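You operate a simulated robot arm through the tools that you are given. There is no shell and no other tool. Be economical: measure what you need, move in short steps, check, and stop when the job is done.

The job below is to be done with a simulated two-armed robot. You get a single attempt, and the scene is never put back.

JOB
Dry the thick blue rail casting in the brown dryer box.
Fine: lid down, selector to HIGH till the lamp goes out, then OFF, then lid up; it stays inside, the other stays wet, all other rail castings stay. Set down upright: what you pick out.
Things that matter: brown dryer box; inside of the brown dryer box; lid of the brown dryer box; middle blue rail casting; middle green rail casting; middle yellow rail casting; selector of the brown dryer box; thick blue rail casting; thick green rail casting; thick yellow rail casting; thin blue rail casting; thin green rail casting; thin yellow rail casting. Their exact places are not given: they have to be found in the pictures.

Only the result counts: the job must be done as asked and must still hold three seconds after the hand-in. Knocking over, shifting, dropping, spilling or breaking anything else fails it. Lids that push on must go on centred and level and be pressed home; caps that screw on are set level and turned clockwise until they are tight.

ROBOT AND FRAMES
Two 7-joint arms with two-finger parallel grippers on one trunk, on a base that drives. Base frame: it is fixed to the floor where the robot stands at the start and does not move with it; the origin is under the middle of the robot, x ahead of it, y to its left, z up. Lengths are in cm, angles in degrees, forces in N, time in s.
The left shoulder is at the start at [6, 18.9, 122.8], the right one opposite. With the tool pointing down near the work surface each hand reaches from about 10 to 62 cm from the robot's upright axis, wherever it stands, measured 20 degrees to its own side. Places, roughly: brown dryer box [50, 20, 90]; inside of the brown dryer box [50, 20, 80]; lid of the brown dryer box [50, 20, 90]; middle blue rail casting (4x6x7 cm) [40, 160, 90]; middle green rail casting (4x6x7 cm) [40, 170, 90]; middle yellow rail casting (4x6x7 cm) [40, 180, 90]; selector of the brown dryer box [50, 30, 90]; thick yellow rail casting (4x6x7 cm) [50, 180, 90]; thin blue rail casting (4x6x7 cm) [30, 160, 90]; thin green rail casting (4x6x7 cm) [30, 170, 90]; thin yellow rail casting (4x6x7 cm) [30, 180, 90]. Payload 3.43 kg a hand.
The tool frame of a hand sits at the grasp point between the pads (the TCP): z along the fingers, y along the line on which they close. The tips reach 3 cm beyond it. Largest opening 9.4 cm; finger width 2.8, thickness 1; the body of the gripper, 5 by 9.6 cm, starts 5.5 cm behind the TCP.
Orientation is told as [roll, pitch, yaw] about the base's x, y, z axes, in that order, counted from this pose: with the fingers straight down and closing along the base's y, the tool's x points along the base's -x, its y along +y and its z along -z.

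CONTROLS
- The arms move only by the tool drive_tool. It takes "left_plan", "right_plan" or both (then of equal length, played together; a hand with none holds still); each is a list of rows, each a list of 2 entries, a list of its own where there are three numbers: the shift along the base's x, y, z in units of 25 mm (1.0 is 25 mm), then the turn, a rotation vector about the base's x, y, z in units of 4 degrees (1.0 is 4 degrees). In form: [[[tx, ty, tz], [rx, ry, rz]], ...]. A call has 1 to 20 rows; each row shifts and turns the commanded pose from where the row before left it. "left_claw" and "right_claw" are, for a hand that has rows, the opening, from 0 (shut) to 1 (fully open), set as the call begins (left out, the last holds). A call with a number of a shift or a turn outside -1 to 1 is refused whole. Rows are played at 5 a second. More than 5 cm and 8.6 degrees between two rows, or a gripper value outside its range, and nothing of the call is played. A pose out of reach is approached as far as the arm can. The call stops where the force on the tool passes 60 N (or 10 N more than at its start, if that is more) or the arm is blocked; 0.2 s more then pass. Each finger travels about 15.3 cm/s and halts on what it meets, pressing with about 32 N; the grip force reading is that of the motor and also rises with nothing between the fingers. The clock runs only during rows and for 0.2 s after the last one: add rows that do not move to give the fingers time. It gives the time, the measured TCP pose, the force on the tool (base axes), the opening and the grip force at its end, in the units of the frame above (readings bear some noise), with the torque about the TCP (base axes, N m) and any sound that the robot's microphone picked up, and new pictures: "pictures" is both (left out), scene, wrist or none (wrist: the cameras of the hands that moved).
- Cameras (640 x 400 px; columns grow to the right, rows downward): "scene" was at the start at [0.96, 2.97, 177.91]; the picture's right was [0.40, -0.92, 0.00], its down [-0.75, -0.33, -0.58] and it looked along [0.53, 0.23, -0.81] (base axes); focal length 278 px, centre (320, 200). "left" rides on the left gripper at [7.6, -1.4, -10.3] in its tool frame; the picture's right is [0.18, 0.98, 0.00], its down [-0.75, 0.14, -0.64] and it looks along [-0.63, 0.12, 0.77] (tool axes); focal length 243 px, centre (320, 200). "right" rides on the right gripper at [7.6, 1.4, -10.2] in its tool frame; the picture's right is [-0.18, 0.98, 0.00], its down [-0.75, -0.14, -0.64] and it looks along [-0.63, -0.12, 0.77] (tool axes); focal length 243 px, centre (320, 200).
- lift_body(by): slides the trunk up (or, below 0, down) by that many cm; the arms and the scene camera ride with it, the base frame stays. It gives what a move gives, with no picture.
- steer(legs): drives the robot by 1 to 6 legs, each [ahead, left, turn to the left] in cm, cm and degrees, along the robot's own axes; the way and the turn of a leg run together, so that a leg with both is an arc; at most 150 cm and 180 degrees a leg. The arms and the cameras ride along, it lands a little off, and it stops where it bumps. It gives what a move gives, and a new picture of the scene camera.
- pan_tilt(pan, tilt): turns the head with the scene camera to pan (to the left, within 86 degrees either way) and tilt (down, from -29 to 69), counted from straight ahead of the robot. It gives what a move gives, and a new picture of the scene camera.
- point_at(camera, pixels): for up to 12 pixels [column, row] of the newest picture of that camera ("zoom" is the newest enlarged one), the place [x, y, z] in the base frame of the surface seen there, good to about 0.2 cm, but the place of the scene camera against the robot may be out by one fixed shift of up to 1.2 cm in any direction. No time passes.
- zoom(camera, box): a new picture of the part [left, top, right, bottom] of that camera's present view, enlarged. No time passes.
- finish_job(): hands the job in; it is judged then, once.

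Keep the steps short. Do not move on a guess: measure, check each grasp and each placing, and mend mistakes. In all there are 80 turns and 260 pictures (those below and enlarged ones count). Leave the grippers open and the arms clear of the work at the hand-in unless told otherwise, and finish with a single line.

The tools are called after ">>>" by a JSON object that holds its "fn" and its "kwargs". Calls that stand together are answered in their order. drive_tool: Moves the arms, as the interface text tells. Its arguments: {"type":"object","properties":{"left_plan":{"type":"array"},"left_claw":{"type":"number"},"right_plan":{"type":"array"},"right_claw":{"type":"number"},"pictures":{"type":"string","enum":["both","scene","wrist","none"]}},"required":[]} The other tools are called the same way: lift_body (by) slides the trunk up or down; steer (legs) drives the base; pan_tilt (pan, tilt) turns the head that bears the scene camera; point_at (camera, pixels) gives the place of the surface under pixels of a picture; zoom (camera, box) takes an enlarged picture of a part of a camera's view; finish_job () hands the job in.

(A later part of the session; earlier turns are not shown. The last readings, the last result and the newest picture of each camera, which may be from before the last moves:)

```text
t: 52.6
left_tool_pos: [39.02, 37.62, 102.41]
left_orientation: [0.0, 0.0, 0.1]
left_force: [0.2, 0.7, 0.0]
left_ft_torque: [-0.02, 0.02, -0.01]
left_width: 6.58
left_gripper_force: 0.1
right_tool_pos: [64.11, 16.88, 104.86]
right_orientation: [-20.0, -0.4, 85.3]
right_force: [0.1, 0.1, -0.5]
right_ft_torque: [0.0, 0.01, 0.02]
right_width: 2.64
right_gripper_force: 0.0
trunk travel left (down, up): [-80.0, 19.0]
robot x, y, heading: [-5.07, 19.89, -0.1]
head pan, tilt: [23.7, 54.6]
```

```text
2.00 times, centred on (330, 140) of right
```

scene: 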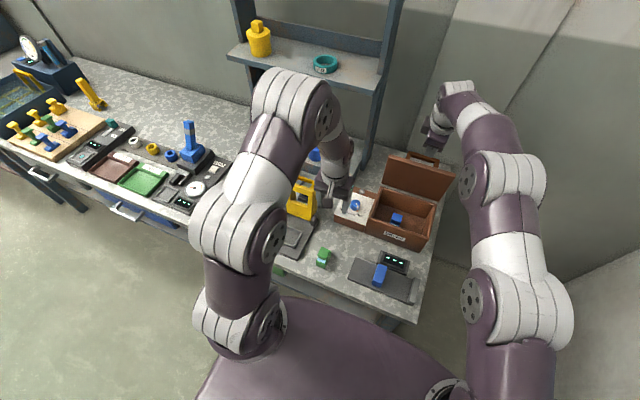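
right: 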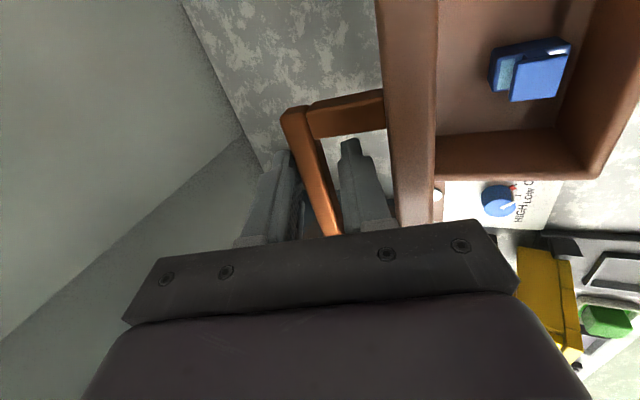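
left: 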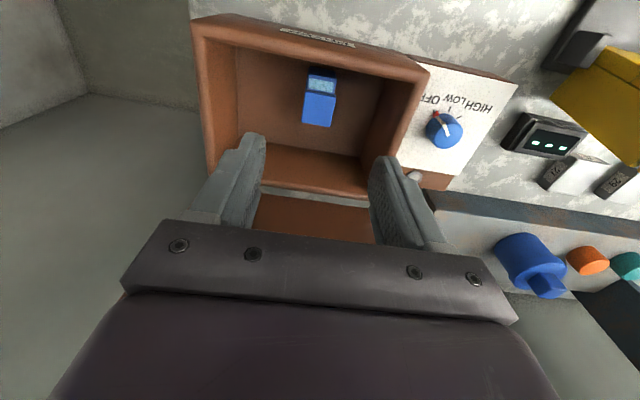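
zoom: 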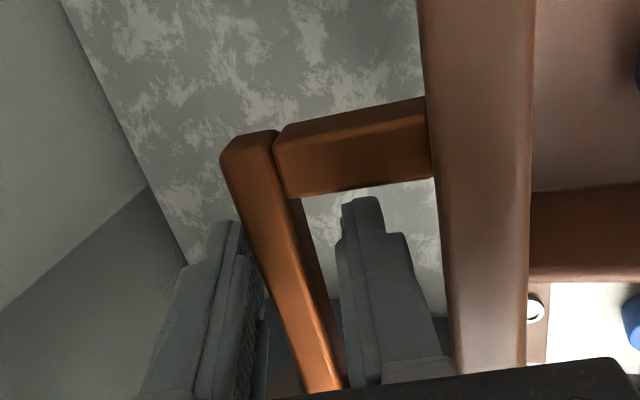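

Bar straddled. Drive back 7 cm, pulling the lid forward.

>>> {"fn": "steer", "kwargs": {"legs": [[-7, 0, 0]]}}

>>> {"fn": "zoom", "kwargs": {"camera": "scene", "box": [350, 80, 510, 240]}}

>>> {"fn": "drive_tool", "kwargs": {"right_plan": [[[0, 0, 0], [0, 0, 0]], [[0, 0, 0], [0, 0, 0]]], "right_claw": 0, "pictures": "wrist"}}

```text
t: 53.6
left_tool_pos: [31.93, 37.69, 102.3]
left_orientation: [0.1, 0.0, 0.3]
left_force: [-0.1, 1.0, 1.4]
left_ft_torque: [0.02, 0.01, 0.01]
left_width: 6.57
left_gripper_force: 0.1
right_tool_pos: [57.0, 16.95, 104.76]
right_orientation: [-19.9, -0.4, 85.4]
right_force: [-0.1, 0.1, -0.4]
right_ft_torque: [-0.01, 0.01, 0.04]
right_width: 2.67
right_gripper_force: 0.5
trunk travel left (down, up): [-80.0, 19.0]
robot x, y, heading: [-11.72, 19.83, 0.3]
head pan, tilt: [23.7, 54.6]
```

scene: 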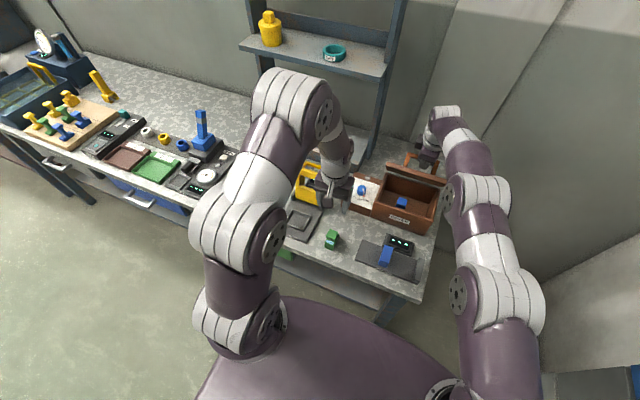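

```text
2.50 times, centred on (430, 160) of scene
```

zoom: 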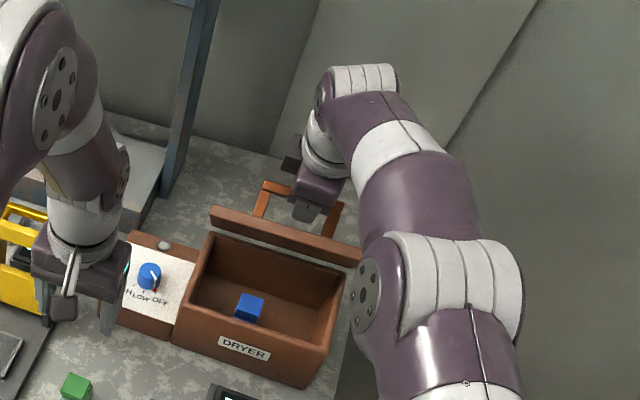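

```text
t: 54.2
left_tool_pos: [31.93, 37.78, 102.42]
left_orientation: [0.0, 0.0, 0.2]
left_force: [-0.7, 0.0, 0.3]
left_ft_torque: [0.02, 0.01, -0.01]
left_width: 6.57
left_gripper_force: 0.0
right_tool_pos: [57.13, 16.95, 104.95]
right_orientation: [-20.3, -0.4, 85.2]
right_force: [1.0, -1.0, 7.1]
right_ft_torque: [-0.42, -0.6, 1.5]
right_width: 1.92
right_gripper_force: 45.2
trunk travel left (down, up): [-80.0, 19.0]
robot x, y, heading: [-11.67, 20.19, 0.0]
head pan, tilt: [23.7, 54.6]
```

right: 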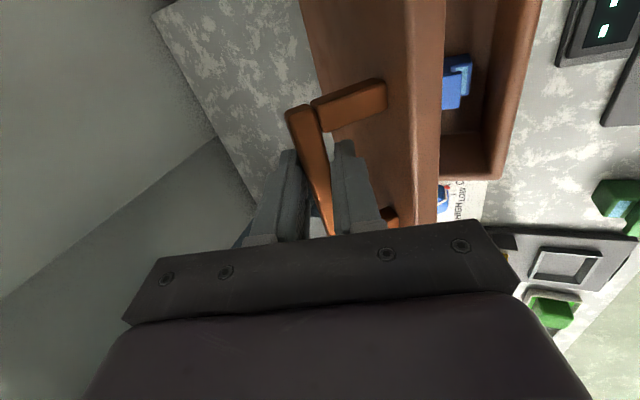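

Same pose as on the way up. Reverse the arc, first 8 rows.

>>> {"fn": "drive_tool", "kwargs": {"right_plan": [[[-0.41, 0.02, -0.138], [0, -1, 0]], [[-0.4, 0.02, -0.165], [0, -1, 0]], [[-0.39, 0.02, -0.19], [0, -1, 0]], [[-0.375, 0.02, -0.212], [0, -1, 0]], [[-0.357, 0.02, -0.235], [0, -1, 0]], [[-0.34, 0.02, -0.255], [0, -1, 0]], [[-0.32, 0.02, -0.275], [0, -1, 0]], [[-0.3, 0.02, -0.295], [0, -1, 0]]]}}

```text
t: 56.0
left_tool_pos: [31.72, 37.55, 102.54]
left_orientation: [0.1, -0.1, 0.1]
left_force: [0.1, -0.4, 1.0]
left_ft_torque: [-0.03, -0.01, -0.01]
left_width: 6.56
left_gripper_force: 0.0
right_tool_pos: [49.75, 16.85, 100.44]
right_orientation: [-52.0, -2.8, 86.1]
right_force: [-6.1, -14.8, 8.2]
right_ft_torque: [-1.44, -0.43, 0.58]
right_width: 1.94
right_gripper_force: 44.9
trunk travel left (down, up): [-80.0, 19.0]
robot x, y, heading: [-11.84, 19.89, -0.2]
head pan, tilt: [23.7, 54.6]
```

scene: 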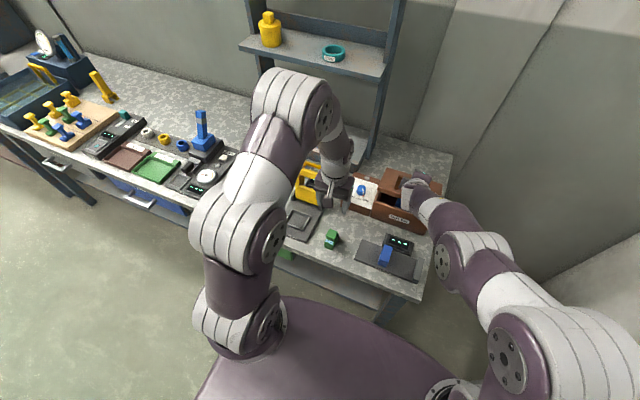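
right: 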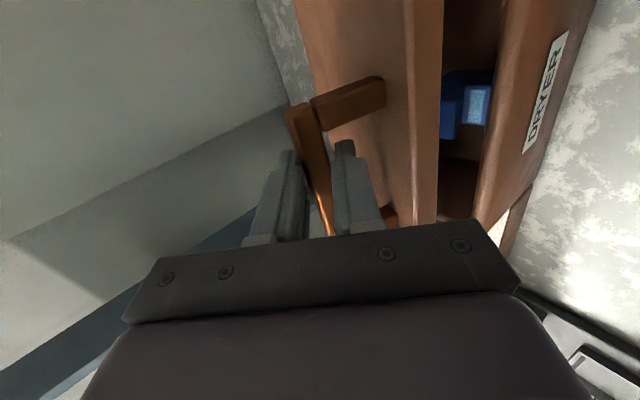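

>>> {"fn": "drive_tool", "kwargs": {"right_plan": [[[-0.28, -0.02, -0.326], [0, -1, 0]], [[-0.255, -0.02, -0.344], [0, -1, 0]], [[-0.225, -0.02, -0.359], [0, -1, 0]], [[-0.195, -0.02, -0.373], [0, -1, 0]], [[-0.16, 0, -0.386], [0, -1, 0]]]}}

```text
t: 56.7
left_tool_pos: [30.67, 37.41, 103.04]
left_orientation: [0.1, -0.7, 0.0]
left_force: [0.2, 0.5, 0.2]
left_ft_torque: [0.0, -0.02, 0.03]
left_width: 6.59
left_gripper_force: 0.0
right_tool_pos: [48.18, 17.02, 98.58]
right_orientation: [-61.9, -3.0, 86.2]
right_force: [-55.8, -21.1, 32.6]
right_ft_torque: [-0.82, 0.14, 1.08]
right_width: 1.93
right_gripper_force: 44.7
right hand out of reach, approached as far as the arm can: row 2
trunk travel left (down, up): [-80.0, 19.0]
robot x, y, heading: [-12.22, 19.88, -0.2]
head pan, tilt: [23.7, 54.6]
stopped in row 3 (right hand): the force on the tool passed its limit at 70 N (the readings are from after the stop); the commanded pose is now the measured one
```

scene: 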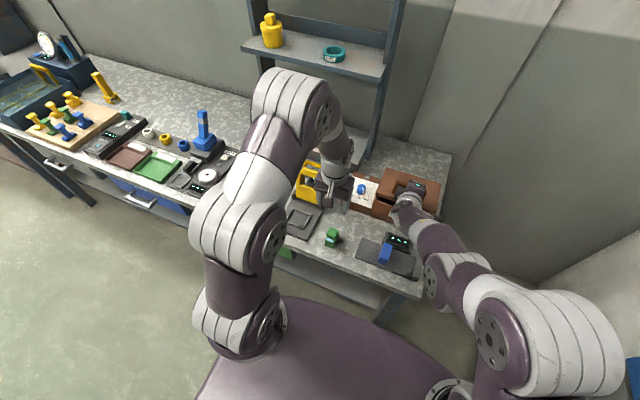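
right: 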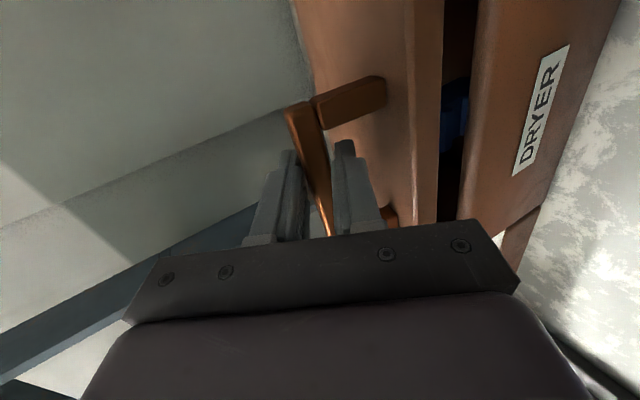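

The last tilt isn't reachable; the lid is ~10° open. Loosen the claw so the bar rests on the lower finger.

>>> {"fn": "drive_tool", "kwargs": {"right_plan": [[[0, 0, 0], [0, 0, 0]], [[0, 0, 0], [0, 0, 0]]], "right_claw": 0.26, "pictures": "wrist"}}

>>> {"fn": "point_at", "kwargs": {"camera": "right", "pixels": [[425, 120], [410, 150], [300, 125], [312, 160], [480, 60], [340, 70]]}}

```text
t: 57.3
left_tool_pos: [31.53, 37.56, 102.65]
left_orientation: [0.0, -0.1, 0.1]
left_force: [-1.4, -0.1, -0.1]
left_ft_torque: [0.0, 0.03, -0.03]
left_width: 6.6
left_gripper_force: 0.0
right_tool_pos: [49.08, 17.47, 97.99]
right_orientation: [-61.3, -3.1, 86.5]
right_force: [-1.0, -1.0, -1.8]
right_ft_torque: [-0.01, -0.02, 0.02]
right_width: 2.52
right_gripper_force: 0.8
trunk travel left (down, up): [-80.0, 19.0]
robot x, y, heading: [-12.03, 19.88, 0.2]
head pan, tilt: [23.7, 54.6]
```

right: 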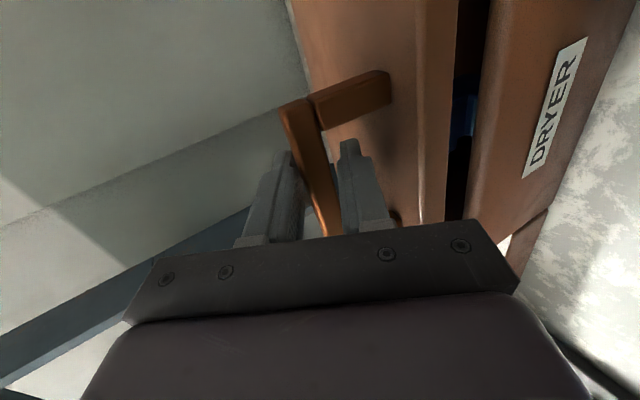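

```text
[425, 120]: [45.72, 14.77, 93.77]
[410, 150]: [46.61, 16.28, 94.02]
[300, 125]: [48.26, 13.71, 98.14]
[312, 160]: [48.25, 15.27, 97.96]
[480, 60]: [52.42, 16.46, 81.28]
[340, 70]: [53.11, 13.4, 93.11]
```

Back off 1.3 cm along the fingers, then lower ~2 cm with the bar resting on the lower finger.

>>> {"fn": "drive_tool", "kwargs": {"right_plan": [[[-0.4, 0.05, 0.2], [0, 0, 0]], [[-0.12, 0.05, -0.25], [0, 0, 0]], [[-0.12, 0, -0.25], [0, 0, 0]], [[-0.12, 0, -0.25], [0, 0, 0]], [[0, 0, -0.1], [0, 0, 0]]], "right_claw": 0.28, "pictures": "wrist"}}

>>> {"fn": "zoom", "kwargs": {"camera": "right", "box": [240, 40, 480, 240]}}

```text
t: 58.5
left_tool_pos: [31.89, 37.69, 102.47]
left_orientation: [0.0, 0.1, 0.1]
left_force: [0.2, -0.2, 0.0]
left_ft_torque: [-0.03, 0.0, 0.01]
left_width: 6.6
left_gripper_force: 0.1
right_tool_pos: [47.48, 17.73, 96.13]
right_orientation: [-61.2, -3.0, 86.5]
right_force: [-0.5, 0.0, -0.1]
right_ft_torque: [0.02, 0.0, -0.02]
right_width: 2.63
right_gripper_force: 0.0
trunk travel left (down, up): [-80.0, 19.0]
robot x, y, heading: [-12.5, 19.79, -0.0]
head pan, tilt: [23.7, 54.6]
```

right: 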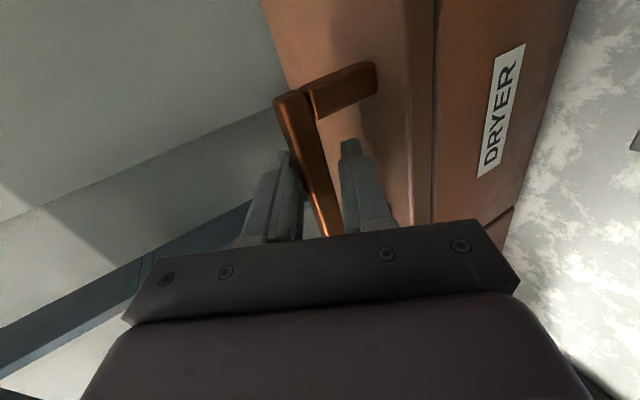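

```text
2.00 times, centred on (360, 140) of right
```

zoom: 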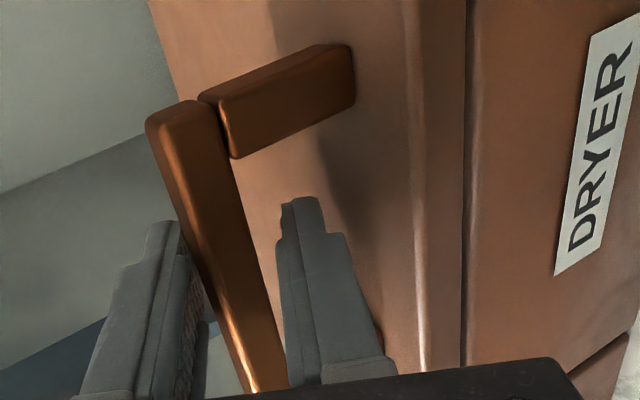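

Lid appears closed (seam tight). Withdraw the right hand backward and check.

>>> {"fn": "drive_tool", "kwargs": {"right_plan": [[[-0.35, 0, 0.19], [0, 0, 0]], [[-0.7, 0, 0.38], [0, 0, 0]], [[-0.7, 0, 0.38], [0, 0, 0]], [[-0.7, 0, 0.38], [0, 0, 0]], [[-0.5, -0.5, 0.38], [0, 0, 0]], [[0, -1, 0.2], [0, 0, 0]], [[0, -1, 0], [0, 0, 0]]], "right_claw": 0.28}}

>>> {"fn": "zoom", "kwargs": {"camera": "right", "box": [300, 0, 600, 220]}}

>>> {"fn": "zoom", "kwargs": {"camera": "scene", "box": [310, 140, 470, 270]}}

>>> {"fn": "zoom", "kwargs": {"camera": "left", "box": [200, 40, 400, 240]}}

```text
t: 60.1
left_tool_pos: [31.91, 37.55, 102.43]
left_orientation: [0.1, 0.0, 0.2]
left_force: [0.1, -0.8, 0.1]
left_ft_torque: [0.01, -0.03, 0.0]
left_width: 6.57
left_gripper_force: 0.1
right_tool_pos: [40.08, 11.46, 100.77]
right_orientation: [-61.1, -3.1, 86.4]
right_force: [-0.2, 0.2, 0.2]
right_ft_torque: [0.0, 0.01, 0.02]
right_width: 2.63
right_gripper_force: 0.1
trunk travel left (down, up): [-80.0, 19.0]
robot x, y, heading: [-11.99, 20.36, -0.2]
head pan, tilt: [23.7, 54.6]
```

scene: 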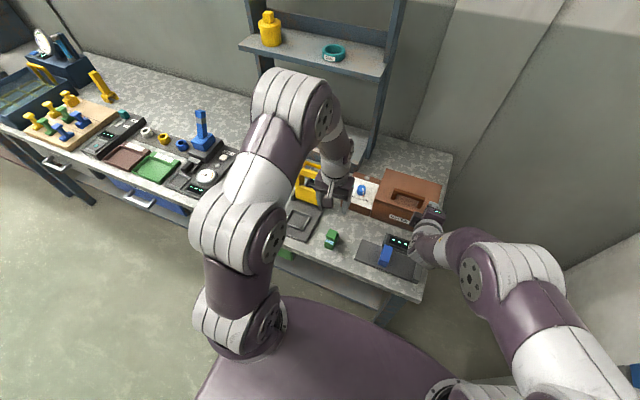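
right: 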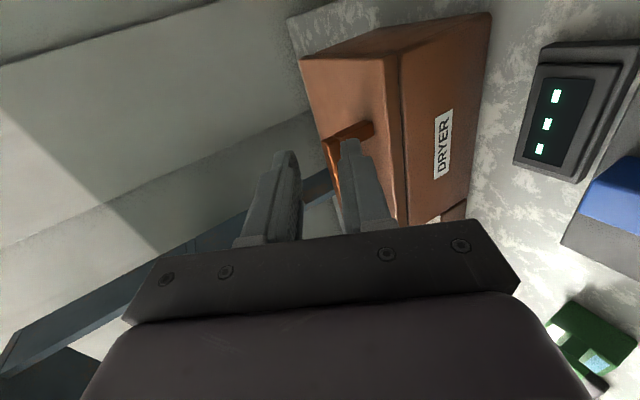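

```text
1.82 times, centred on (450, 110) of right
```

zoom: 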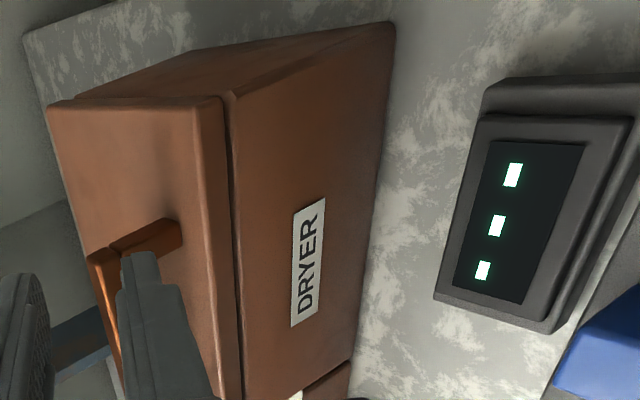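

```text
3.08 times, centred on (390, 205) of scene
```

zoom: 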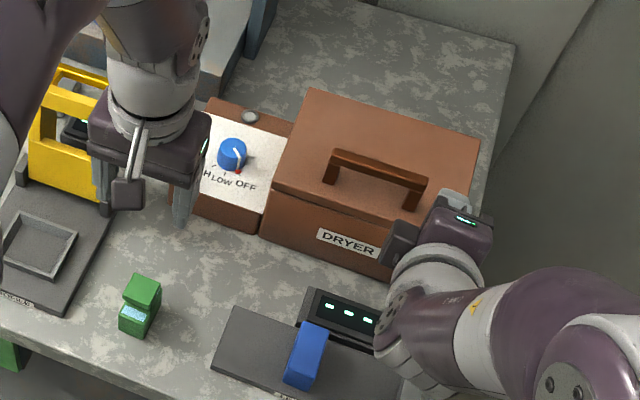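

```text
2.00 times, centred on (300, 140) of left
```

zoom: 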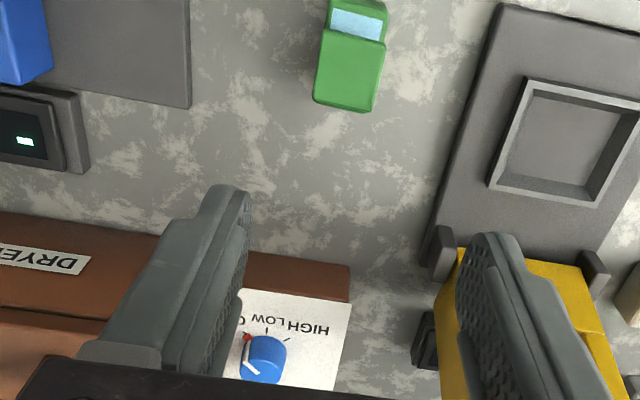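

The lid is down. I need the left hand at the knob (≈50.5, 33.7), so raise the right hand 5 cm, then drive ahead 7 cm.

>>> {"fn": "drive_tool", "kwargs": {"right_plan": [[[0, -0.5, 1], [0, 0, 0]], [[0, -0.5, 1], [0, 0, 0]]], "pictures": "none"}}

>>> {"fn": "steer", "kwargs": {"legs": [[8, 0, 0]]}}

>>> {"fn": "drive_tool", "kwargs": {"left_plan": [[[0, -0.6, -0.4], [0, 0, 1]], [[0, -0.6, -0.4], [0, 0, 1]], [[0, -0.3, -0.4], [0, 0, 1]], [[0, 0, -0.4], [0, 0, 1]], [[0, 0, 0], [0, 0, 1]], [[0, 0, 0], [0, 0, 1]], [[0, 0, 0], [0, 0, 1]], [[0, 0, 0], [0, 0, 1]], [[0, 0, 0], [0, 0, 1]], [[0, 0, 0], [0, 0, 1]]], "left_claw": 0.6, "pictures": "wrist"}}

```text
t: 60.7
left_tool_pos: [31.7, 37.6, 102.45]
left_orientation: [-0.1, 0.0, 0.1]
left_force: [1.1, 0.8, 0.5]
left_ft_torque: [0.01, 0.0, 0.0]
left_width: 6.58
left_gripper_force: 0.0
right_tool_pos: [40.18, 8.98, 105.9]
right_orientation: [-61.2, -3.1, 86.4]
right_force: [-0.8, -0.8, -0.2]
right_ft_torque: [0.0, 0.03, 0.02]
right_width: 2.63
right_gripper_force: 0.0
trunk travel left (down, up): [-80.0, 19.0]
robot x, y, heading: [-12.19, 19.95, -0.2]
head pan, tilt: [23.7, 54.6]
```

```text
t: 61.8
left_tool_pos: [39.86, 37.69, 102.45]
left_orientation: [0.0, 0.0, 0.1]
left_force: [0.5, 0.1, -1.0]
left_ft_torque: [0.01, 0.03, 0.01]
left_width: 6.58
left_gripper_force: 0.1
right_tool_pos: [48.21, 8.8, 105.95]
right_orientation: [-61.1, -3.0, 86.5]
right_force: [-0.1, 0.3, 0.8]
right_ft_torque: [0.0, 0.02, -0.01]
right_width: 2.65
right_gripper_force: 0.0
trunk travel left (down, up): [-80.0, 19.0]
robot x, y, heading: [-4.26, 20.04, -0.3]
head pan, tilt: [23.7, 54.6]
```

scene: 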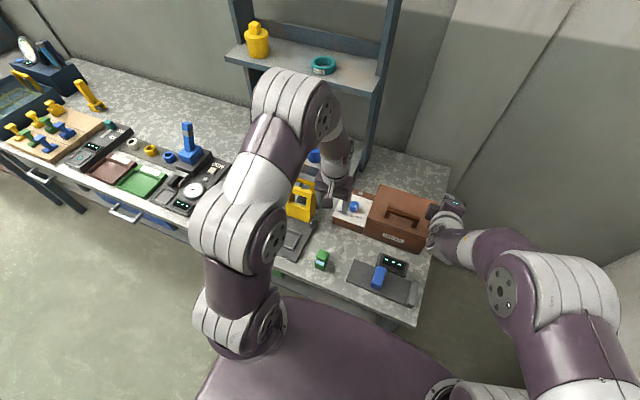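

```text
t: 64.0
left_tool_pos: [39.79, 33.89, 98.39]
left_orientation: [0.0, -0.1, 40.1]
left_force: [-1.3, 0.2, 0.2]
left_ft_torque: [-0.01, 0.0, -0.01]
left_width: 5.66
left_gripper_force: 0.2
right_tool_pos: [48.19, 8.87, 105.99]
right_orientation: [-61.0, -3.1, 86.4]
right_force: [0.1, -0.1, 0.1]
right_ft_torque: [-0.02, -0.02, -0.02]
right_width: 2.64
right_gripper_force: 0.1
trunk travel left (down, up): [-80.0, 19.0]
robot x, y, heading: [-3.93, 19.97, -0.1]
head pan, tilt: [23.7, 54.6]
```

left: 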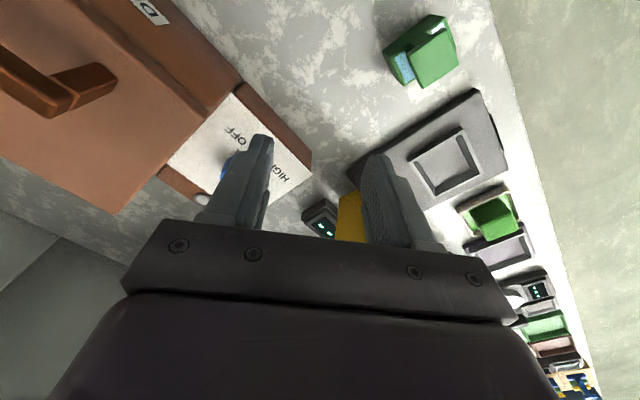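

Shift the hand right (−y) so the knob comes into view.

>>> {"fn": "drive_tool", "kwargs": {"left_plan": [[[0, -0.8, 0.4], [0, 0, 0]], [[0, -0.8, 0.4], [0, 0, 0]], [[0, -0.8, 0], [0, 0, 0]], [[0, -0.8, 0], [0, 0, 0]]], "pictures": "wrist"}}

>>> {"fn": "zoom", "kwargs": {"camera": "left", "box": [240, 60, 420, 220]}}

```text
t: 65.0
left_tool_pos: [39.75, 25.83, 100.49]
left_orientation: [0.0, 0.0, 40.3]
left_force: [-0.8, 0.0, -0.1]
left_ft_torque: [0.03, 0.01, -0.01]
left_width: 5.63
left_gripper_force: 0.1
right_tool_pos: [48.19, 8.72, 105.88]
right_orientation: [-61.1, -3.0, 86.4]
right_force: [-0.2, -0.2, 0.3]
right_ft_torque: [0.03, 0.02, 0.03]
right_width: 2.63
right_gripper_force: 0.0
trunk travel left (down, up): [-80.0, 19.0]
robot x, y, heading: [-4.07, 19.78, 0.1]
head pan, tilt: [23.7, 54.6]
```

left: 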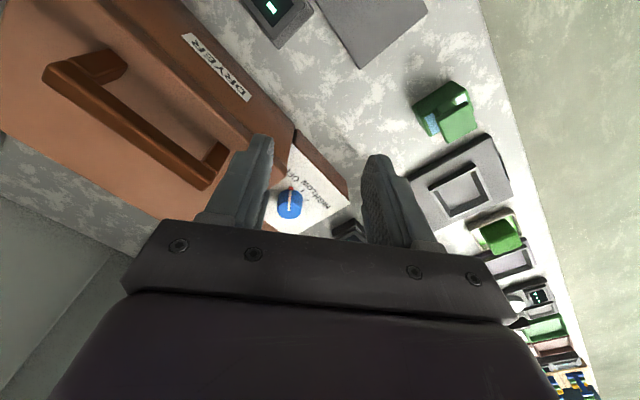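

```text
2.50 times, centred on (330, 140) of left
```

zoom: 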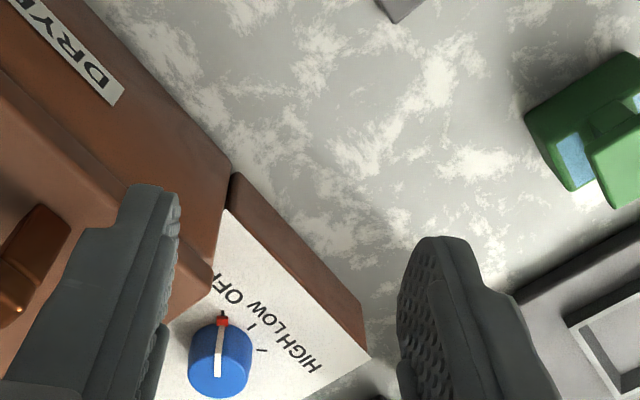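

>>> {"fn": "point_at", "kwargs": {"camera": "zoom", "pixels": [[222, 322], [219, 370], [200, 345], [240, 345], [255, 325], [265, 350], [205, 320], [230, 385], [195, 365], [246, 360], [250, 250], [200, 330]]}}

```text
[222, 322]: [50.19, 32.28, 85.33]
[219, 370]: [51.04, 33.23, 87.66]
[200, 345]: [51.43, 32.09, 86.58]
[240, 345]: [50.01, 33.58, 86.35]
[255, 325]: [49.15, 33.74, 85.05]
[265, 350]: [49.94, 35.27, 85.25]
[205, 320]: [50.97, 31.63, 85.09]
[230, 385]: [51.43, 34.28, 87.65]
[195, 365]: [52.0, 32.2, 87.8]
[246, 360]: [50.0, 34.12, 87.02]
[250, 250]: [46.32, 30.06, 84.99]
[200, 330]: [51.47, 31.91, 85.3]
```

Knob centre ≈(51.4, 33.5), top z 87.7, panel z 85.1; OFF at 225°, LOW at 174°, HIGH at 130°, so a −90…−95° turn. Move over the knob and lower.

>>> {"fn": "drive_tool", "kwargs": {"left_plan": [[[0.93, 0.613, 0], [0, 0, 0]], [[0.93, 0.613, 0], [0, 0, 0]], [[0.93, 0.613, 0], [0, 0, 0]], [[0.93, 0.613, 0], [0, 0, 0]], [[0.94, 0.613, 0], [0, 0, 0]], [[0, 0, -1], [0, 0, 0]], [[0, 0, -1], [0, 0, 0]], [[0, 0, -1], [0, 0, 0]], [[0, 0, 0], [0, 0, 0]]], "left_claw": 0.6}}

>>> {"fn": "zoom", "kwargs": {"camera": "left", "box": [220, 40, 420, 240]}}

>>> {"fn": "zoom", "kwargs": {"camera": "scene", "box": [310, 150, 430, 250]}}

```text
t: 67.0
left_tool_pos: [51.47, 33.51, 92.87]
left_orientation: [0.0, 0.1, 40.1]
left_force: [-0.4, -0.7, 0.6]
left_ft_torque: [0.02, 0.07, 0.03]
left_width: 5.67
left_gripper_force: 0.1
right_tool_pos: [48.08, 8.86, 105.86]
right_orientation: [-61.1, -3.1, 86.4]
right_force: [-0.4, -0.4, 0.3]
right_ft_torque: [0.0, -0.01, -0.02]
right_width: 2.64
right_gripper_force: 0.0
trunk travel left (down, up): [-80.0, 19.0]
robot x, y, heading: [-4.23, 20.13, -0.2]
head pan, tilt: [23.7, 54.6]
```

scene: 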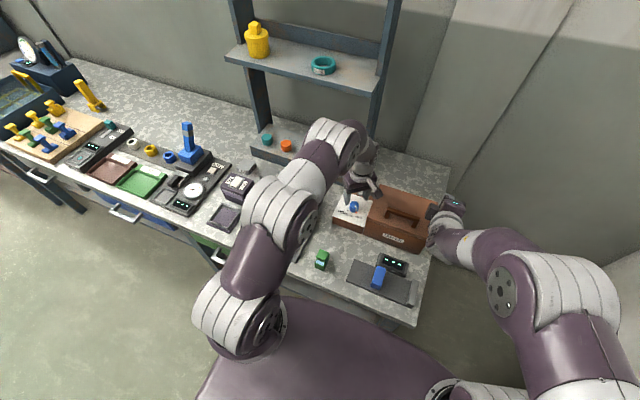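
left: 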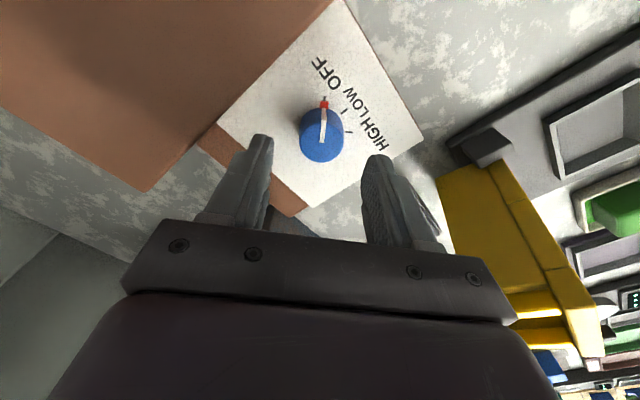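

```text
2.00 times, centred on (320, 140) of left
```

zoom: 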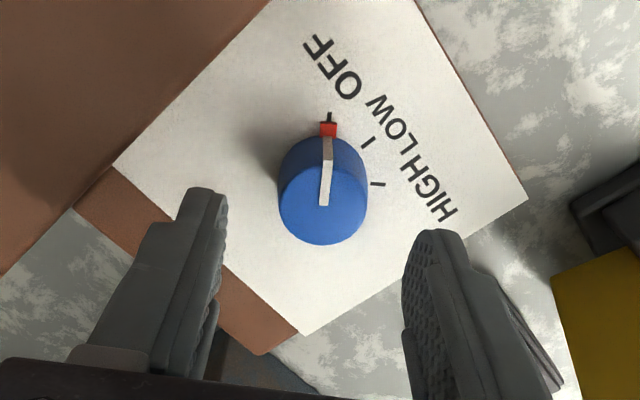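

```text
4.00 times, centred on (370, 200) of scene
```

zoom: 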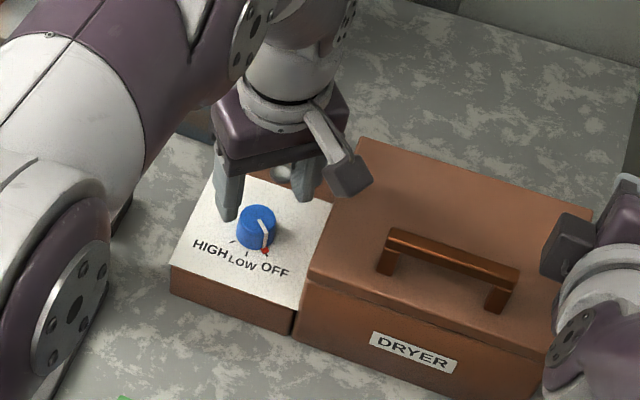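

>>> {"fn": "point_at", "kwargs": {"camera": "left", "pixels": [[321.5, 143], [302, 143], [342, 143], [321, 160], [324, 104], [343, 110], [348, 131], [324, 97], [312, 128], [334, 128]]}}

```text
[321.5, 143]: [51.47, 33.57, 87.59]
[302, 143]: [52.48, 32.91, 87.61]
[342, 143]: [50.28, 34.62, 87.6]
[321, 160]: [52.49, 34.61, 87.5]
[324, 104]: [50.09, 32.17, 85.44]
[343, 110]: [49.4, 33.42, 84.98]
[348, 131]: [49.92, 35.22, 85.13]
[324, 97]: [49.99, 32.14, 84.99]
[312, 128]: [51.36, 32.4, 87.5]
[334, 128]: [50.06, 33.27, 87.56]
```

Centre (51.35, 33.7). Lower to z 88.5, then close on the knob.

>>> {"fn": "drive_tool", "kwargs": {"left_plan": [[[-0.04, 0.07, -0.8], [0, 0, 0]], [[0, 0, -0.8], [0, 0, 0]], [[0, 0, -0.15], [0, 0, 0]]], "left_claw": 0.5, "pictures": "none"}}

>>> {"fn": "drive_tool", "kwargs": {"left_plan": [[[0, 0, 0], [0, 0, 0]], [[0, 0, 0], [0, 0, 0]], [[0, 0, 0], [0, 0, 0]]], "left_claw": 0, "pictures": "wrist"}}

```text
t: 67.8
left_tool_pos: [51.31, 33.77, 88.51]
left_orientation: [0.1, 0.0, 40.0]
left_force: [0.2, -0.2, -0.7]
left_ft_torque: [0.05, -0.04, 0.02]
left_width: 4.69
left_gripper_force: 0.1
right_tool_pos: [48.05, 8.9, 105.85]
right_orientation: [-61.1, -3.1, 86.4]
right_force: [0.8, -0.7, -0.2]
right_ft_torque: [-0.04, 0.02, -0.01]
right_width: 2.62
right_gripper_force: 0.1
trunk travel left (down, up): [-80.0, 19.0]
robot x, y, heading: [-3.84, 19.75, -0.0]
head pan, tilt: [23.7, 54.6]
```

```text
t: 68.6
left_tool_pos: [51.38, 33.65, 88.43]
left_orientation: [0.0, 0.0, 40.1]
left_force: [2.1, -1.9, -1.2]
left_ft_torque: [0.14, -0.49, -0.13]
left_width: 3.29
left_gripper_force: 44.5
right_tool_pos: [48.19, 8.78, 105.85]
right_orientation: [-61.2, -3.1, 86.4]
right_force: [0.3, -0.4, 0.8]
right_ft_torque: [0.0, 0.01, -0.01]
right_width: 2.64
right_gripper_force: 0.1
trunk travel left (down, up): [-80.0, 19.0]
robot x, y, heading: [-4.14, 19.95, -0.3]
head pan, tilt: [23.7, 54.6]
```

left: 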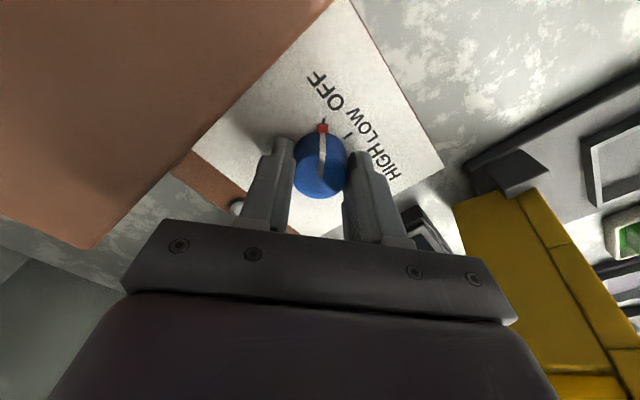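

Knob gripped (3.3 cm). Turn clockwise 48° first.

>>> {"fn": "drive_tool", "kwargs": {"left_plan": [[[0, 0, 0], [0, 0, -1]], [[0, 0, 0], [0, 0, -1]], [[0, 0, 0], [0, 0, -1]], [[0, 0, 0], [0, 0, -1]], [[0, 0, 0], [0, 0, -1]], [[0, 0, 0], [0, 0, -1]], [[0, 0, 0], [0, 0, -1]], [[0, 0, 0], [0, 0, -1]], [[0, 0, 0], [0, 0, -1]], [[0, 0, 0], [0, 0, -1]], [[0, 0, 0], [0, 0, -1]], [[0, 0, 0], [0, 0, -1]]], "pictures": "wrist"}}

```text
t: 71.2
left_tool_pos: [51.29, 33.79, 88.55]
left_orientation: [0.0, 0.0, -8.1]
left_force: [3.6, 4.8, 3.6]
left_ft_torque: [0.28, 0.2, -0.01]
left_width: 3.28
left_gripper_force: 45.6
right_tool_pos: [48.11, 8.95, 105.91]
right_orientation: [-61.1, -2.9, 86.4]
right_force: [0.1, -0.5, 0.3]
right_ft_torque: [0.01, -0.01, 0.02]
right_width: 2.62
right_gripper_force: 0.1
trunk travel left (down, up): [-80.0, 19.0]
robot x, y, heading: [-4.23, 20.09, -0.2]
head pan, tilt: [23.7, 54.6]
```

left: 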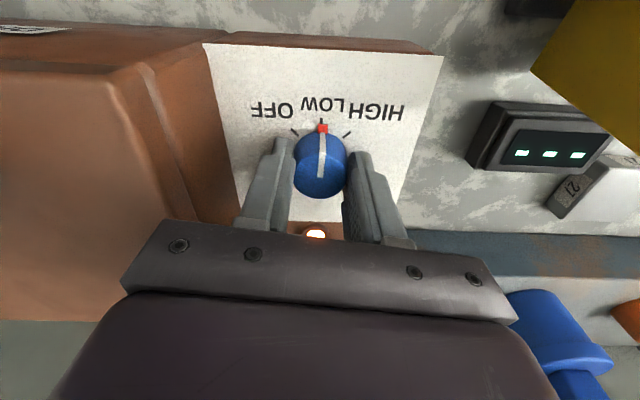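

The knob turns with the hand; the lamp is lit at LOW. Continue 46° to HIGH.

>>> {"fn": "drive_tool", "kwargs": {"left_plan": [[[0, 0, 0], [0, 0, -1]], [[0, 0, 0], [0, 0, -1]], [[0, 0, 0], [0, 0, -1]], [[0, 0, 0], [0, 0, -1]], [[0, 0, 0], [0, 0, -1]], [[0, 0, 0], [0, 0, -1]], [[0, 0, 0], [0, 0, -1]], [[0, 0, 0], [0, 0, -1]], [[0, 0, 0], [0, 0, -1]], [[0, 0, 0], [0, 0, -1]], [[0, 0, 0], [0, 0, -1]], [[0, 0, 0], [0, 0, -0.5]]], "pictures": "both"}}

>>> {"fn": "zoom", "kwargs": {"camera": "left", "box": [220, 60, 420, 240]}}

>>> {"fn": "zoom", "kwargs": {"camera": "scene", "box": [310, 150, 430, 250]}}

```text
t: 73.8
left_tool_pos: [51.45, 33.9, 88.59]
left_orientation: [0.0, 0.0, -54.0]
left_force: [7.4, 10.3, 5.9]
left_ft_torque: [0.15, -0.37, 0.24]
left_width: 3.25
left_gripper_force: 45.1
right_tool_pos: [48.3, 8.99, 105.94]
right_orientation: [-61.2, -3.0, 86.4]
right_force: [0.3, 0.4, 0.9]
right_ft_torque: [0.0, -0.01, -0.01]
right_width: 2.63
right_gripper_force: 0.1
trunk travel left (down, up): [-80.0, 19.0]
robot x, y, heading: [-3.6, 20.16, 0.1]
head pan, tilt: [23.7, 54.6]
```

scene: 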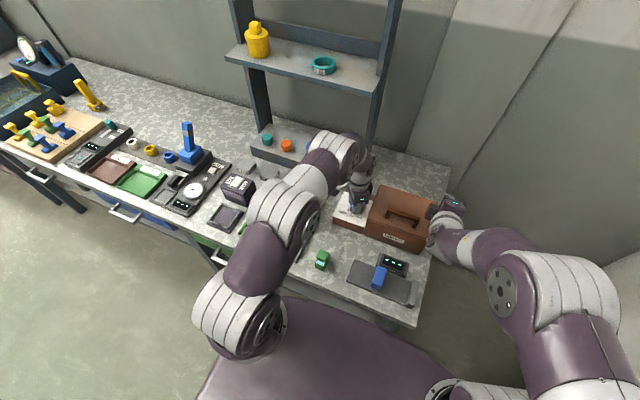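
left: 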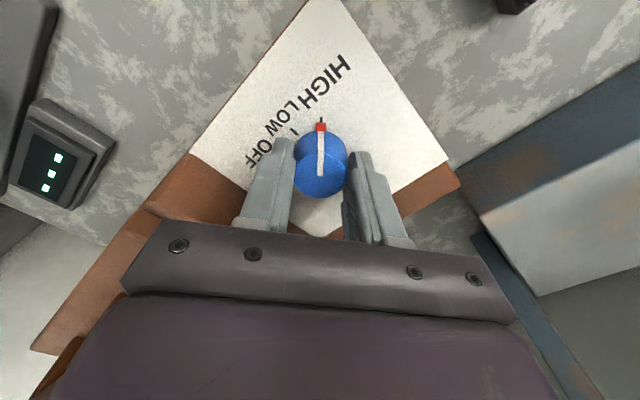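

```text
2.22 times, centred on (320, 150) of left
```

zoom: 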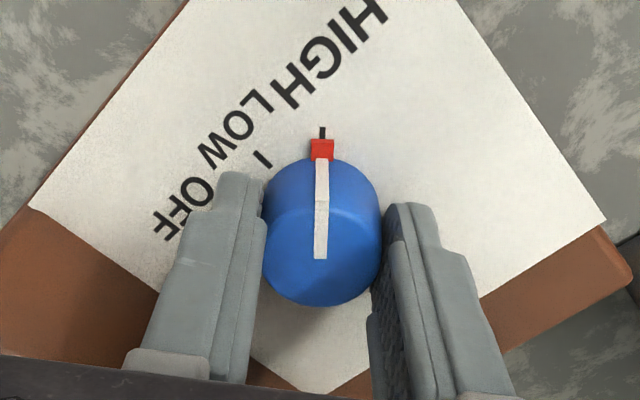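

```text
4.00 times, centred on (370, 200) of scene
```

zoom: 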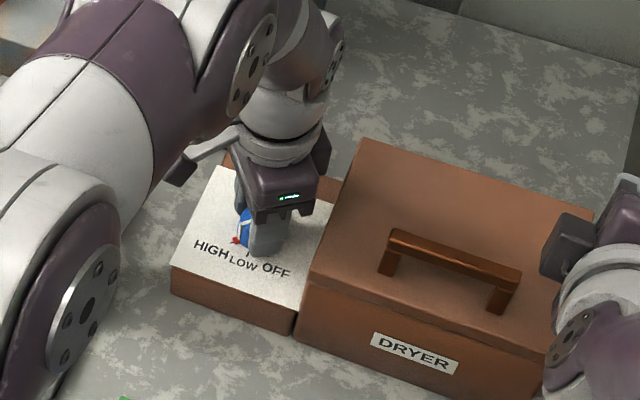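

The pointer sits exactly on HIGH. The lamp (behind the knob) is hidden; open the claw, rise and step back to see it.

>>> {"fn": "drive_tool", "kwargs": {"left_plan": [[[0, 0, 0], [0, 0, 0]], [[0, 0, 0], [0, 0, 0]], [[0, 0, 0.6], [0, 0, 0]], [[0, 0, 1], [0, 0, 0]], [[0, 0, 1], [0, 0, 0]], [[-0.8, 0, 0], [0, 0, 0]], [[-0.8, 0, 0], [0, 0, 0]], [[-0.8, 0, 0], [0, 0, 0]]], "left_claw": 0.5}}

>>> {"fn": "zoom", "kwargs": {"camera": "scene", "box": [310, 150, 430, 250]}}

>>> {"fn": "zoom", "kwargs": {"camera": "left", "box": [220, 40, 480, 240]}}

```text
t: 75.6
left_tool_pos: [45.25, 33.73, 95.06]
left_orientation: [-0.1, 0.0, -53.9]
left_force: [-0.6, 0.4, -0.7]
left_ft_torque: [-0.02, -0.02, 0.03]
left_width: 4.71
left_gripper_force: 0.0
right_tool_pos: [48.08, 8.92, 105.92]
right_orientation: [-61.3, -3.1, 86.4]
right_force: [-0.2, -0.7, 0.4]
right_ft_torque: [-0.02, -0.01, 0.02]
right_width: 2.64
right_gripper_force: 0.1
trunk travel left (down, up): [-80.0, 19.0]
robot x, y, heading: [-4.04, 20.07, 0.1]
head pan, tilt: [23.7, 54.6]
```

scene: 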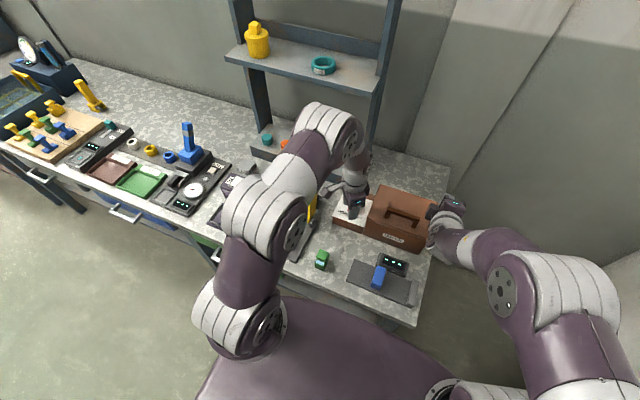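
left: 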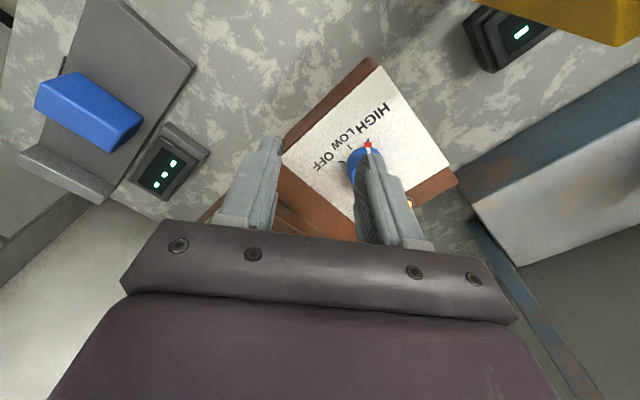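

```text
4.00 times, centred on (370, 200) of scene
```

zoom: 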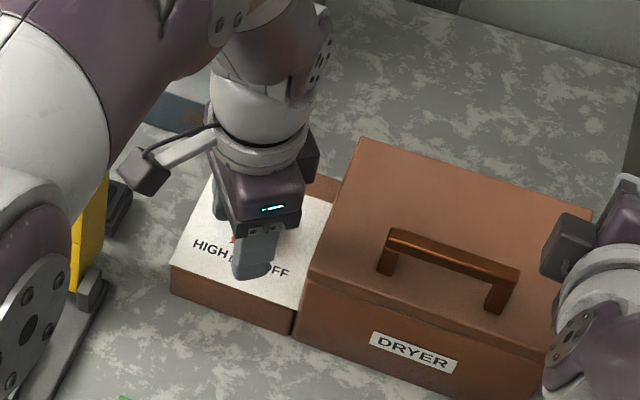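

```text
2.00 times, centred on (350, 140) of left
```

zoom: 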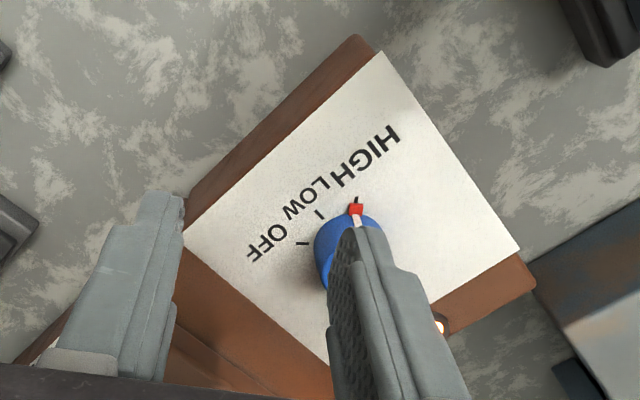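

The lamp at left-picture (410,202) is lit. Wait in place, moving back 2 cm for a clearer view.

>>> {"fn": "drive_tool", "kwargs": {"left_plan": [[[-0.8, 0, 0.4], [0, 0, 0]], [[0, 0, 0], [0, 0, 0]], [[0, 0, 0], [0, 0, 0]], [[0, 0, 0], [0, 0, 0]], [[0, 0, 0], [0, 0, 0]], [[0, 0, 0], [0, 0, 0]], [[0, 0, 0], [0, 0, 0]], [[0, 0, 0], [0, 0, 0]], [[0, 0, 0], [0, 0, 0]], [[0, 0, 0], [0, 0, 0]]], "pictures": "wrist"}}

>>> {"fn": "zoom", "kwargs": {"camera": "left", "box": [320, 100, 480, 240]}}

```text
t: 77.8
left_tool_pos: [43.31, 33.72, 96.08]
left_orientation: [0.0, 0.0, -53.9]
left_force: [-0.3, 0.5, -0.8]
left_ft_torque: [0.03, 0.02, 0.01]
left_width: 4.68
left_gripper_force: 0.1
right_tool_pos: [48.12, 8.94, 105.82]
right_orientation: [-61.1, -3.0, 86.4]
right_force: [-0.1, 0.3, 1.0]
right_ft_torque: [-0.02, -0.04, 0.03]
right_width: 2.65
right_gripper_force: 0.0
trunk travel left (down, up): [-80.0, 19.0]
robot x, y, heading: [-3.9, 19.84, -0.2]
head pan, tilt: [23.7, 54.6]
```

left: 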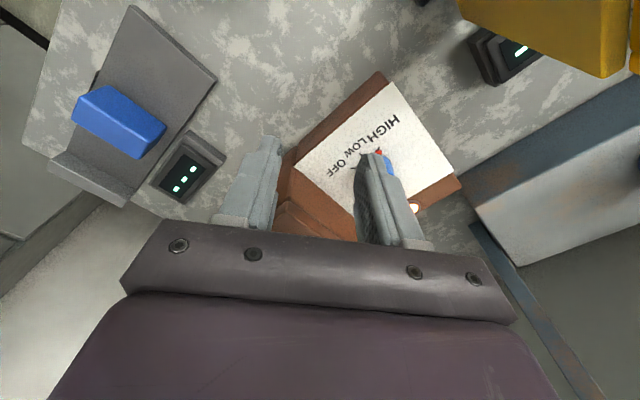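

```text
2.86 times, centred on (400, 170) of left
```

zoom: 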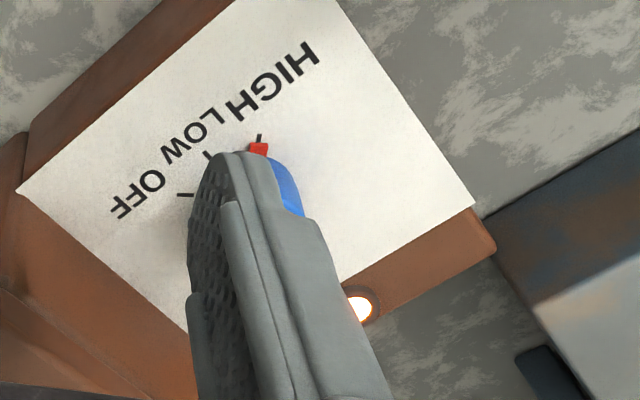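

Lamp clearly lit. Wait 4 s more.

>>> {"fn": "drive_tool", "kwargs": {"left_plan": [[[0, 0, 0], [0, 0, 0]], [[0, 0, 0], [0, 0, 0]], [[0, 0, 0], [0, 0, 0]], [[0, 0, 0], [0, 0, 0]], [[0, 0, 0], [0, 0, 0]], [[0, 0, 0], [0, 0, 0]], [[0, 0, 0], [0, 0, 0]], [[0, 0, 0], [0, 0, 0]], [[0, 0, 0], [0, 0, 0]], [[0, 0, 0], [0, 0, 0]], [[0, 0, 0], [0, 0, 0]], [[0, 0, 0], [0, 0, 0]], [[0, 0, 0], [0, 0, 0]], [[0, 0, 0], [0, 0, 0]], [[0, 0, 0], [0, 0, 0]], [[0, 0, 0], [0, 0, 0]], [[0, 0, 0], [0, 0, 0]], [[0, 0, 0], [0, 0, 0]], [[0, 0, 0], [0, 0, 0]], [[0, 0, 0], [0, 0, 0]]], "pictures": "wrist"}}

```text
t: 82.0
left_tool_pos: [43.42, 33.79, 96.01]
left_orientation: [0.1, 0.1, -53.9]
left_force: [0.0, -0.6, -0.1]
left_ft_torque: [0.0, -0.03, 0.03]
left_width: 4.71
left_gripper_force: 0.0
right_tool_pos: [48.09, 8.8, 106.02]
right_orientation: [-61.0, -3.1, 86.4]
right_force: [1.0, -0.5, 0.4]
right_ft_torque: [0.02, 0.01, 0.01]
right_width: 2.62
right_gripper_force: 0.0
trunk travel left (down, up): [-80.0, 19.0]
robot x, y, heading: [-3.81, 19.85, -0.2]
head pan, tilt: [23.7, 54.6]
```

left: 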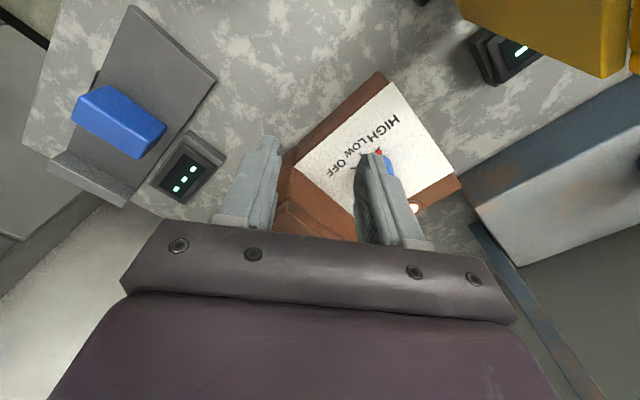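

Still lit at (414,208). Wait another 4 s.

>>> {"fn": "drive_tool", "kwargs": {"left_plan": [[[0, 0, 0], [0, 0, 0]], [[0, 0, 0], [0, 0, 0]], [[0, 0, 0], [0, 0, 0]], [[0, 0, 0], [0, 0, 0]], [[0, 0, 0], [0, 0, 0]], [[0, 0, 0], [0, 0, 0]], [[0, 0, 0], [0, 0, 0]], [[0, 0, 0], [0, 0, 0]], [[0, 0, 0], [0, 0, 0]], [[0, 0, 0], [0, 0, 0]], [[0, 0, 0], [0, 0, 0]], [[0, 0, 0], [0, 0, 0]], [[0, 0, 0], [0, 0, 0]], [[0, 0, 0], [0, 0, 0]], [[0, 0, 0], [0, 0, 0]], [[0, 0, 0], [0, 0, 0]], [[0, 0, 0], [0, 0, 0]], [[0, 0, 0], [0, 0, 0]], [[0, 0, 0], [0, 0, 0]], [[0, 0, 0], [0, 0, 0]]], "pictures": "none"}}

>>> {"fn": "zoom", "kwargs": {"camera": "left", "box": [320, 100, 480, 240]}}

```text
t: 86.2
left_tool_pos: [43.43, 33.69, 96.17]
left_orientation: [0.0, 0.0, -53.8]
left_force: [-0.2, -1.0, -0.3]
left_ft_torque: [0.0, -0.01, 0.05]
left_width: 4.71
left_gripper_force: 0.1
right_tool_pos: [48.1, 8.9, 105.96]
right_orientation: [-61.1, -3.1, 86.4]
right_force: [-0.1, 0.1, 0.2]
right_ft_torque: [0.04, 0.01, -0.02]
right_width: 2.65
right_gripper_force: 0.0
trunk travel left (down, up): [-80.0, 19.0]
robot x, y, heading: [-3.91, 19.81, -0.0]
head pan, tilt: [23.7, 54.6]
```

```text
2.86 times, centred on (400, 170) of left
```

zoom: 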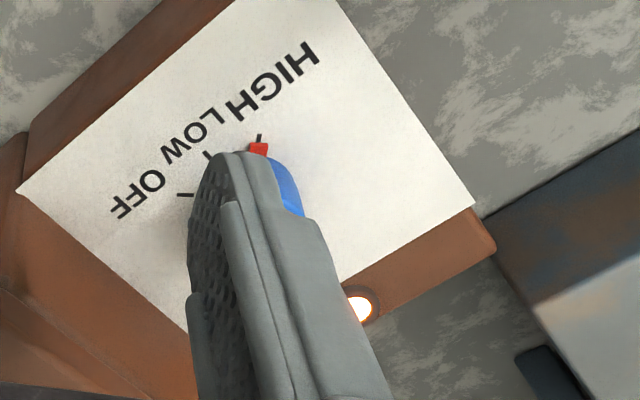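

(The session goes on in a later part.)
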